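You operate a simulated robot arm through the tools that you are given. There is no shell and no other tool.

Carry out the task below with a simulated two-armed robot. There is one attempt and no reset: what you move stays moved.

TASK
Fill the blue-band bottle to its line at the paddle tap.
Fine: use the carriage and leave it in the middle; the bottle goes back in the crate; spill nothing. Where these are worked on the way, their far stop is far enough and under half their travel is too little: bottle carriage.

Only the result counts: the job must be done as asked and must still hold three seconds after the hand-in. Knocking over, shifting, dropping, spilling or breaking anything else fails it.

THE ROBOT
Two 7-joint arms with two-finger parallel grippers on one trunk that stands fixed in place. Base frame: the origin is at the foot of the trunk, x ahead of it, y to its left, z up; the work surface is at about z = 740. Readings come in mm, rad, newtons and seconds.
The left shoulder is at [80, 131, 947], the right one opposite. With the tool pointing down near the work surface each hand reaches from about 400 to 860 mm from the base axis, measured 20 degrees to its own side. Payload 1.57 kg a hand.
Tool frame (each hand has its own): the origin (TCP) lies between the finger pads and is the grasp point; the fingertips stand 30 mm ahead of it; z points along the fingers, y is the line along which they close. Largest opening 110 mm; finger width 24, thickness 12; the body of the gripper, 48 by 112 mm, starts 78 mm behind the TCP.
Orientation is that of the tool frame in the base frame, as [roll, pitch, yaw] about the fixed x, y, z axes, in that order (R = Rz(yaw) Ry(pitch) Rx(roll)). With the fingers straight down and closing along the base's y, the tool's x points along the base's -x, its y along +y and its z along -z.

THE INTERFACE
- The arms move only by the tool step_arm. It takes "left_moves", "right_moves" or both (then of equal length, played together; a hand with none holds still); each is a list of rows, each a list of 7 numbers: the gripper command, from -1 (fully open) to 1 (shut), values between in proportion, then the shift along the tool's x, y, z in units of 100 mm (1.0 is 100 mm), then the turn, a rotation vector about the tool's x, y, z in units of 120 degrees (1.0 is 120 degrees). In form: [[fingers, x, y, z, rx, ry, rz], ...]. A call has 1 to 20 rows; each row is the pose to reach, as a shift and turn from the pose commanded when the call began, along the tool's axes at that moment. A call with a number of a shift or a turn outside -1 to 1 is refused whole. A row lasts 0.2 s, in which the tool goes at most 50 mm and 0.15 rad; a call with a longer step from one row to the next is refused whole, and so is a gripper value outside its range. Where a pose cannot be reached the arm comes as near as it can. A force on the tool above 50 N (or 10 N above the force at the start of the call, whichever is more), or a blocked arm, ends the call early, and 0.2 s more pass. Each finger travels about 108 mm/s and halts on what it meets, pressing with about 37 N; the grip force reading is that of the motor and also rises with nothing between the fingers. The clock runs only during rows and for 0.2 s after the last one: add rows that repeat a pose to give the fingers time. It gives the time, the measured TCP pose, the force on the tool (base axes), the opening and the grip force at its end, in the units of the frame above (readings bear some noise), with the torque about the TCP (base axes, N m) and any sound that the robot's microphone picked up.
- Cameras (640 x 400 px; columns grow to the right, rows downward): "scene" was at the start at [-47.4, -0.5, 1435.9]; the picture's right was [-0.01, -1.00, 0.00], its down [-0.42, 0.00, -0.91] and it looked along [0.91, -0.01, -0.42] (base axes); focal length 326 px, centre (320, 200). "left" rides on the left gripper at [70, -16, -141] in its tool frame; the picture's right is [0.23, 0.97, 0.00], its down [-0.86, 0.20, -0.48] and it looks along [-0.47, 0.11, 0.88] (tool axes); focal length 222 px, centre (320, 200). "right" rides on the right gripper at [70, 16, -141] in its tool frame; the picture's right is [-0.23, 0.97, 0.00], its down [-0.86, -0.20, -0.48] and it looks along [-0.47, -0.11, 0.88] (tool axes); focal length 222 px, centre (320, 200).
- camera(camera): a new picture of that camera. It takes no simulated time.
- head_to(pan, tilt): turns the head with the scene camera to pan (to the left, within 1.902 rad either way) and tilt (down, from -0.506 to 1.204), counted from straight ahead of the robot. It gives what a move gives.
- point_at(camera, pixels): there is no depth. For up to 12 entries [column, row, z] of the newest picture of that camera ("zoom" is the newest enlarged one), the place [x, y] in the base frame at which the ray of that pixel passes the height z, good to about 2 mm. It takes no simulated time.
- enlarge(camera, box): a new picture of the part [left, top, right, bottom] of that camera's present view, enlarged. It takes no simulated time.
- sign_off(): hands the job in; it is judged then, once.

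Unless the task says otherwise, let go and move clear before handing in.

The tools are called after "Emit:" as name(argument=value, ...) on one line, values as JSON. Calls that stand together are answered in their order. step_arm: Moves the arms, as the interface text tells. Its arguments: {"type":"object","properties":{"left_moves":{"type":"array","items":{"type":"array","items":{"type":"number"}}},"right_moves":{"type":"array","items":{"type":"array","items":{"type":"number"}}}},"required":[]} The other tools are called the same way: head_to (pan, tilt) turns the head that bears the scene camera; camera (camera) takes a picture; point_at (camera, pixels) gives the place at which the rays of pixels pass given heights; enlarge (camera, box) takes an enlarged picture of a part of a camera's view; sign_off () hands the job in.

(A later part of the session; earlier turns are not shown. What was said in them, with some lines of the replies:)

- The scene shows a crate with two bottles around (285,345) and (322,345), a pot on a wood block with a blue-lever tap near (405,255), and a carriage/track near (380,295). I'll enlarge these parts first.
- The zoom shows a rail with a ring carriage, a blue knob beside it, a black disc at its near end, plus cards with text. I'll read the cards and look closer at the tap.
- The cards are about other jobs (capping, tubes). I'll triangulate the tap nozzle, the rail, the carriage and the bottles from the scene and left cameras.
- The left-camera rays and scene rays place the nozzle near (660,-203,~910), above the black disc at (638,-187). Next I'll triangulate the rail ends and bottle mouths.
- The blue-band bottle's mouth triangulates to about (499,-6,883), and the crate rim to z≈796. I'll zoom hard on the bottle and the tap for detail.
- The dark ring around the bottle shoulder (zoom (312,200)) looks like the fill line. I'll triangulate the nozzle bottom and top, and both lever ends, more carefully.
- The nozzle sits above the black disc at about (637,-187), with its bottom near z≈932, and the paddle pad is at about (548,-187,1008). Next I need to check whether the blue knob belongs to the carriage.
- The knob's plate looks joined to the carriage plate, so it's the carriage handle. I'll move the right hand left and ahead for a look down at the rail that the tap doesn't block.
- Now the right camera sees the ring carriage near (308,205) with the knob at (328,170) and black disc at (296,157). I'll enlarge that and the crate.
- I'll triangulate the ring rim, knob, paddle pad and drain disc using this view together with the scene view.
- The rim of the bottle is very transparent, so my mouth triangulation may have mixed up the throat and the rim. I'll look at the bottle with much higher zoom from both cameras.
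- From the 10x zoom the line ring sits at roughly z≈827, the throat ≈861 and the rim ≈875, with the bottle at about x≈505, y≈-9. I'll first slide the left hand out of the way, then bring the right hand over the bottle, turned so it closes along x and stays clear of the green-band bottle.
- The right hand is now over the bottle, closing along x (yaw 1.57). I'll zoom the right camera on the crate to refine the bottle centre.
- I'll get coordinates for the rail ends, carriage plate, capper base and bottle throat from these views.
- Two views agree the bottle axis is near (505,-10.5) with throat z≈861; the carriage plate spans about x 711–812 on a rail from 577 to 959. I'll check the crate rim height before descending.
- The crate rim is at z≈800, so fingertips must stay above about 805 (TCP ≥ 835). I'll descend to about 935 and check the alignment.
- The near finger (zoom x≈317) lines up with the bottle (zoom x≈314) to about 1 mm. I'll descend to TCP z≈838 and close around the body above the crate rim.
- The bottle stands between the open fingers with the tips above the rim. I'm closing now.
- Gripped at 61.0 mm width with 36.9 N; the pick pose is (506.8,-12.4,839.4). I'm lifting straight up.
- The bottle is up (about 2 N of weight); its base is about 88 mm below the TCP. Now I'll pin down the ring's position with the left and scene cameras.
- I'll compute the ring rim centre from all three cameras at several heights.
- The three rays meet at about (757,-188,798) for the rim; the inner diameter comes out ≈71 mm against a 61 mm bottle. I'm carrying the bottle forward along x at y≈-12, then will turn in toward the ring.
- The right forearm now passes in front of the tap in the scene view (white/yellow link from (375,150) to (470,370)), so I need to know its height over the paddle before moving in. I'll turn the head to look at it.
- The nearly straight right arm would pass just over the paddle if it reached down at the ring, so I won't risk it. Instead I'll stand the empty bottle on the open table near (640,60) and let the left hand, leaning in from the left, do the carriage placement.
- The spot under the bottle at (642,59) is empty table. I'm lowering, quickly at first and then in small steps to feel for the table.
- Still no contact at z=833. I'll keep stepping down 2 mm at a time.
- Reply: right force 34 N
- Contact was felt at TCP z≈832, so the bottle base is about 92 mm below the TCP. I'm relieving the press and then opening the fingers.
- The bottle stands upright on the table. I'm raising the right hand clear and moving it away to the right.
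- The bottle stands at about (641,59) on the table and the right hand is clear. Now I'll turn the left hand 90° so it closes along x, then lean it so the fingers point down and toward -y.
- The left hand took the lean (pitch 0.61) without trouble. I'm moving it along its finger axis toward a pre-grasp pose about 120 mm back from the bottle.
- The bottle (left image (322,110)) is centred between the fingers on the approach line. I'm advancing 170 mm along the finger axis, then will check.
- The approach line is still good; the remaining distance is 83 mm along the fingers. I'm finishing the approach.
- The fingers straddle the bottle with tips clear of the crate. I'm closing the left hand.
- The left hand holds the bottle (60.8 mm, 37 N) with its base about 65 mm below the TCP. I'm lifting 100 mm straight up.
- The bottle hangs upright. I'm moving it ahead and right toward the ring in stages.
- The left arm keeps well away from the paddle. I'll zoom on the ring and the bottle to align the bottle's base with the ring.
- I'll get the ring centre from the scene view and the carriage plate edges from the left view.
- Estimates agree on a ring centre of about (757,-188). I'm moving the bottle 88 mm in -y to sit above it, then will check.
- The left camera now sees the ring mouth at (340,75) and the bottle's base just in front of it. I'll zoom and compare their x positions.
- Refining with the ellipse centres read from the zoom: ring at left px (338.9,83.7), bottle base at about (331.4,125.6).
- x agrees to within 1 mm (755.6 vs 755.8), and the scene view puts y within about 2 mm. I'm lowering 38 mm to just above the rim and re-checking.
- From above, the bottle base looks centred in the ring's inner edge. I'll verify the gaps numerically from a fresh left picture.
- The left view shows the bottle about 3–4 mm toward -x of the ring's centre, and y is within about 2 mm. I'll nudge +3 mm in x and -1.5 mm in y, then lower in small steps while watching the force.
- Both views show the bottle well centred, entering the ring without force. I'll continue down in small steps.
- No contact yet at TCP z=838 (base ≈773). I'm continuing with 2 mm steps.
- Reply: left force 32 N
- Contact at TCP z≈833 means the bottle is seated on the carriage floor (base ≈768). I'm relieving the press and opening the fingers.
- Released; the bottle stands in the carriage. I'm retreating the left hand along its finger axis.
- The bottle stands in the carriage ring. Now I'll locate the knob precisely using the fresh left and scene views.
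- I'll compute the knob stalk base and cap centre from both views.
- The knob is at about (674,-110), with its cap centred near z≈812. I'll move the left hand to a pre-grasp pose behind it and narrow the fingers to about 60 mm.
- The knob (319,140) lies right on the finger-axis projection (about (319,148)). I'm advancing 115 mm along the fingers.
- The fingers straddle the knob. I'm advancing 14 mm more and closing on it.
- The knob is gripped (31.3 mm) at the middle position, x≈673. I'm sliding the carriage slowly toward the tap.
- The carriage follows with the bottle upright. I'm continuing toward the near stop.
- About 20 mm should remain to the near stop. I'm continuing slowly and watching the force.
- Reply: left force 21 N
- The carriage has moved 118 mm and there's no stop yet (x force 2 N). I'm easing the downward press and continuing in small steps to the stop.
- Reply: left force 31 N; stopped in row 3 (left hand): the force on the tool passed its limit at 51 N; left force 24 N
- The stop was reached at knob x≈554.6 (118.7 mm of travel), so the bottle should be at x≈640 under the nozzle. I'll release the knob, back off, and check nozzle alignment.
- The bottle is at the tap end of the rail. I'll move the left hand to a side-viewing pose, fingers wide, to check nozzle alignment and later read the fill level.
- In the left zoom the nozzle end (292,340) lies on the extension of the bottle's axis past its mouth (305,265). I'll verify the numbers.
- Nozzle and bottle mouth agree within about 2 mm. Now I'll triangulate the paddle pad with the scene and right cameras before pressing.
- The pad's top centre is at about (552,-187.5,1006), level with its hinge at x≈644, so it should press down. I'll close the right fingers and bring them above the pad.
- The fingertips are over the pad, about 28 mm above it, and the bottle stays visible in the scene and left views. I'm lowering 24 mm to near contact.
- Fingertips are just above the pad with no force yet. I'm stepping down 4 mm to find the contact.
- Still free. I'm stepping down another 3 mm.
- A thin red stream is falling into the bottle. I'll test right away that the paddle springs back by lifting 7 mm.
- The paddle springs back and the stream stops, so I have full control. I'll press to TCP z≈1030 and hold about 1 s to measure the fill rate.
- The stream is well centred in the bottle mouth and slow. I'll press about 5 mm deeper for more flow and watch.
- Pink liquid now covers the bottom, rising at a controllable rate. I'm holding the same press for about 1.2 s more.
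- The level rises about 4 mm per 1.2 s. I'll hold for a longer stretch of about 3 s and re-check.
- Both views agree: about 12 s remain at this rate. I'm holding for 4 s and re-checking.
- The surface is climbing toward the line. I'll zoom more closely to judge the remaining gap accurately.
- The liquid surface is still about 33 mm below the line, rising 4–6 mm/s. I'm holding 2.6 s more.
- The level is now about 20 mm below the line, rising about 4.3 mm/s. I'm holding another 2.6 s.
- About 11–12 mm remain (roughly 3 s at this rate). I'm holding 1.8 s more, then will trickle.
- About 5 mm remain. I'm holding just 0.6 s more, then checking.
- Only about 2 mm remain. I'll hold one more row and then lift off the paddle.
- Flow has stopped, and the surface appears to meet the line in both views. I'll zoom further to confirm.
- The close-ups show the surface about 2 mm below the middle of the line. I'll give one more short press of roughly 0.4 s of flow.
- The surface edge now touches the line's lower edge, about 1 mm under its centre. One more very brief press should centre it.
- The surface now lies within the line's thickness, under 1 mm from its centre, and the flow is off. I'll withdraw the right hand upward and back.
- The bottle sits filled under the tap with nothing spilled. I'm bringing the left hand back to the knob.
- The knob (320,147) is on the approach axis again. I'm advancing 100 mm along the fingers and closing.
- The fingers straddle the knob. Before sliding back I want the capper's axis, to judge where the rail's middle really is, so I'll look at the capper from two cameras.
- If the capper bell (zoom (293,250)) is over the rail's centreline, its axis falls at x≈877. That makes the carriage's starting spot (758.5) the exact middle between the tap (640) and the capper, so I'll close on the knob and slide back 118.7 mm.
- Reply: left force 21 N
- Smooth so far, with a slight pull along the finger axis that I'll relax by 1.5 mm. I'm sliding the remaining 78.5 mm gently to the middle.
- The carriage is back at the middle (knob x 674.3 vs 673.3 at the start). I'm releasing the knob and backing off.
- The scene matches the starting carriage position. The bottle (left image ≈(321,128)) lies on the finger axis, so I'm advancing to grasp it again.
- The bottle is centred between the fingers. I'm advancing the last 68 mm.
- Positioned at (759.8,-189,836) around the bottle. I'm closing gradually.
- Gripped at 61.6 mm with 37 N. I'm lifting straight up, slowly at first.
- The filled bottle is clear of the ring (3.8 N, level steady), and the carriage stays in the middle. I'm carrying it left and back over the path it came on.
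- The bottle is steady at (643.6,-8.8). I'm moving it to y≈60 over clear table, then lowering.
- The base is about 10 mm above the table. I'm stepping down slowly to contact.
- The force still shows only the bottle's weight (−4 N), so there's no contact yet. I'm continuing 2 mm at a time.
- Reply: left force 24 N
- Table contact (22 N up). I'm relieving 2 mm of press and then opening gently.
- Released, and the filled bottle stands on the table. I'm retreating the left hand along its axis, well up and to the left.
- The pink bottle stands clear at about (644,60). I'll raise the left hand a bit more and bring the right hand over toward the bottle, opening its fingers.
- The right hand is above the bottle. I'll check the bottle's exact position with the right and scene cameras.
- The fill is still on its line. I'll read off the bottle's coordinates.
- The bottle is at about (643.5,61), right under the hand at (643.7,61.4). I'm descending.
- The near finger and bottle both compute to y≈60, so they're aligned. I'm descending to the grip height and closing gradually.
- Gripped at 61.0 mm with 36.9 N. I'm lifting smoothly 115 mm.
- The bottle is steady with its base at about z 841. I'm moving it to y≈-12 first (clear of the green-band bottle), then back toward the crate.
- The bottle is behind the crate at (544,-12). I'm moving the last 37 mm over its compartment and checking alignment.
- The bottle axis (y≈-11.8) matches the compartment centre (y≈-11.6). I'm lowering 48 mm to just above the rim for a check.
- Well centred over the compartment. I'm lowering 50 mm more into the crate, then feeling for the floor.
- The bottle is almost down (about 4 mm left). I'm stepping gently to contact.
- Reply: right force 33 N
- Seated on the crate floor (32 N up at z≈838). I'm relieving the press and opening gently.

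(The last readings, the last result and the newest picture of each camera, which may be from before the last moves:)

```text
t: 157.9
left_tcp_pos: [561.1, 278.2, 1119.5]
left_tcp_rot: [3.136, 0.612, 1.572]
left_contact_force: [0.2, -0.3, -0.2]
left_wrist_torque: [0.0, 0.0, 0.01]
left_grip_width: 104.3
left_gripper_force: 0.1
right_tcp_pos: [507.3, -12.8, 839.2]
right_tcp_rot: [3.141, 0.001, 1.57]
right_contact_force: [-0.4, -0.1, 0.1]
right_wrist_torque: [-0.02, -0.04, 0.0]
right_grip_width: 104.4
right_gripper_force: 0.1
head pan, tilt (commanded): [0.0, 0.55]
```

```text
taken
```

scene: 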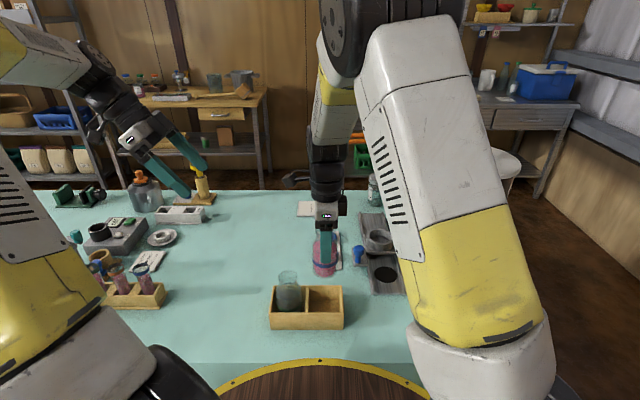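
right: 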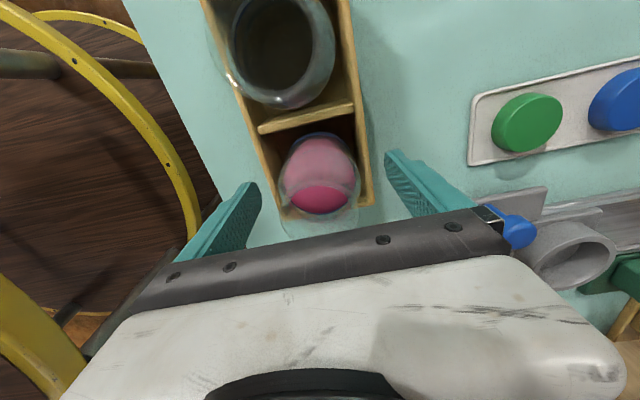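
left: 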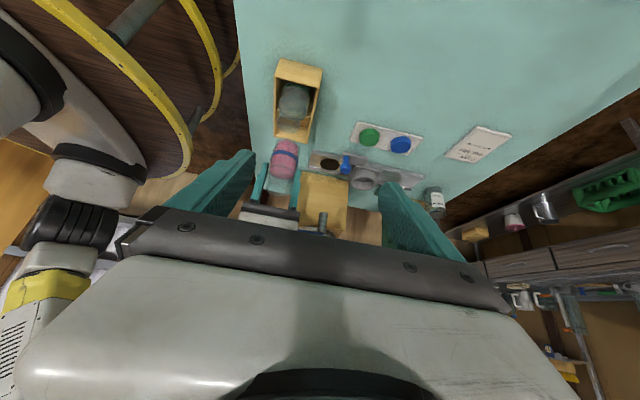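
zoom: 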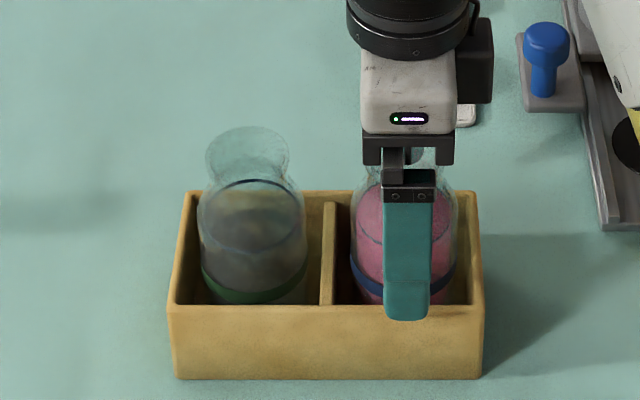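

Released; the bottle sits in its compartment. I'm raising the right hand straight up and then moving it clear.

Emit:
step_arm(right_moves=[[-0.9, 0, 0, -0.1, 0, 0, 0], [-0.9, 0, 0, -0.3, 0, 0, 0], [-0.9, 0, 0, -0.6, 0, 0, 0], [-0.9, 0, 0, -1.0, 0, 0, 0]])

Emit:
step_arm(right_moves=[[-0.9, 0, 0, -0.35, 0, 0, 0], [-0.9, 0, 0, -0.7, 0, 0, 0], [-0.9, -0.1, 0, -1.0, 0, 0, 0], [-0.9, -0.4, -0.2, -1.0, 0, 0, 0], [-0.9, -0.8, -0.4, -1.0, 0, 0, 0]])

Emit:
step_arm(right_moves=[[-0.9, -0.35, -0.05, -0.2, 0, 0, 0], [-0.9, -0.7, -0.1, -0.4, 0, 0, 0], [-0.9, -1.0, -0.15, -0.6, 0, 0, 0]])

Emit:
camera(camera="scene")

Emit:
enlarge(camera="scene", box=[260, 260, 350, 335])

Emit:
enlarge(camera="scene", box=[340, 185, 430, 295])

```text
t: 158.9
left_tcp_pos: [562.0, 276.9, 1119.4]
left_tcp_rot: [3.135, 0.611, 1.571]
left_contact_force: [1.5, 0.4, 0.6]
left_wrist_torque: [-0.02, 0.04, -0.03]
left_grip_width: 104.5
left_gripper_force: 0.0
right_tcp_pos: [507.6, -13.3, 939.0]
right_tcp_rot: [-3.138, 0.001, 1.57]
right_contact_force: [0.2, 0.2, -1.2]
right_wrist_torque: [0.0, -0.01, 0.01]
right_grip_width: 104.7
right_gripper_force: 0.0
head pan, tilt (commanded): [0.0, 0.55]
```

```text
t: 160.1
left_tcp_pos: [561.6, 277.2, 1119.8]
left_tcp_rot: [3.135, 0.611, 1.574]
left_contact_force: [1.0, -0.4, -0.7]
left_wrist_torque: [-0.05, -0.01, -0.03]
left_grip_width: 104.7
left_gripper_force: 0.0
right_tcp_pos: [465.7, -91.8, 1040.2]
right_tcp_rot: [-3.141, -0.001, 1.571]
right_contact_force: [1.4, -0.1, 0.3]
right_wrist_torque: [-0.04, 0.0, 0.0]
right_grip_width: 104.5
right_gripper_force: 0.2
head pan, tilt (commanded): [0.0, 0.55]
```

```text
t: 160.9
left_tcp_pos: [561.1, 277.9, 1119.4]
left_tcp_rot: [3.134, 0.61, 1.574]
left_contact_force: [0.2, 0.1, 0.6]
left_wrist_torque: [-0.04, 0.02, -0.01]
left_grip_width: 104.3
left_gripper_force: 0.0
right_tcp_pos: [450.2, -192.9, 1097.9]
right_tcp_rot: [-3.139, 0.001, 1.571]
right_contact_force: [-0.6, 0.1, -0.6]
right_wrist_torque: [0.01, 0.02, 0.0]
right_grip_width: 104.6
right_gripper_force: 0.1
head pan, tilt (commanded): [0.0, 0.55]
```

```text
taken
```

scene: 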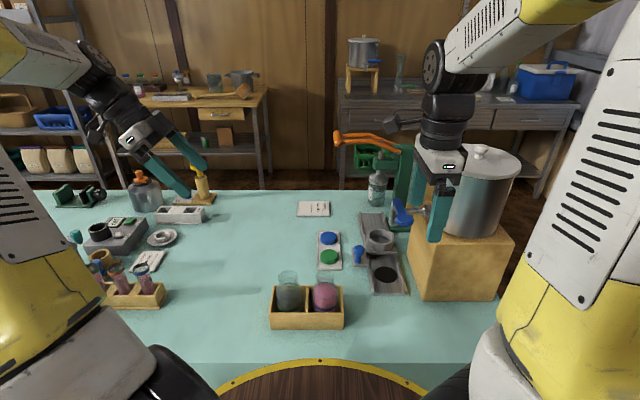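

```text
5.33 times, centred on (305, 298) of scene
```

zoom: 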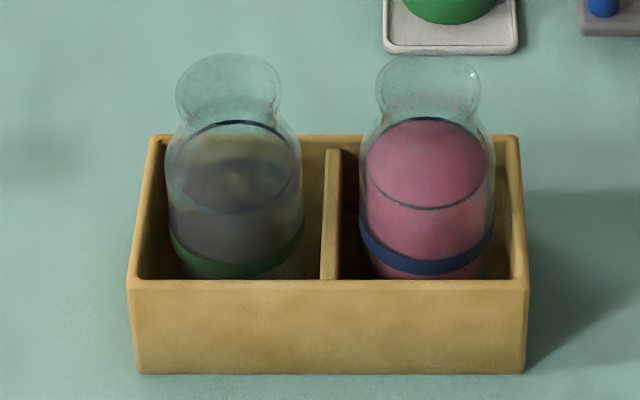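

```text
3.64 times, centred on (385, 240) of scene
```

zoom: 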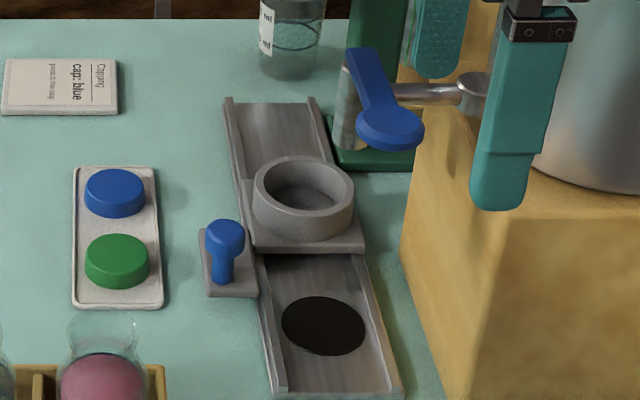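

The blue-band bottle is back in its compartment with its level on the line. The carriage is empty at the middle, the tap is closed, I can see no spill, and both hands are clear. I'm handing in.

Emit:
sign_off()

```text
The job is handed in.
```

I filled the blue-band bottle to its line at the paddle tap, put it back in its crate compartment, and handed the job in. I haven't seen the verdict.

- **Fill level:** in the last close-ups the liquid surface sat within the thickness of the line, less than about 1 mm below its centre. It still looked on the line after the bottle was back in the crate.
- **Carriage:** I slid it with the bottle in it to the stop under the tap, about 119 mm. I then returned it to within about 1 mm of where it started. I took that starting spot as the middle because it sits halfway between the tap stop and where the cameras placed the capper. I did not run the carriage to the far end to check.
- **Spills:** I saw none on the table, rail or carriage. The paddle sprang back each time I released it and the flow stopped.
- **Extra step:** I stood the bottle on the open table once on the way out, empty, and once on the way back, full. The right arm could not reach the carriage without passing just over the paddle, so the left arm did the placing there.

The green-band bottle was not touched, and both hands were clear when I handed in.
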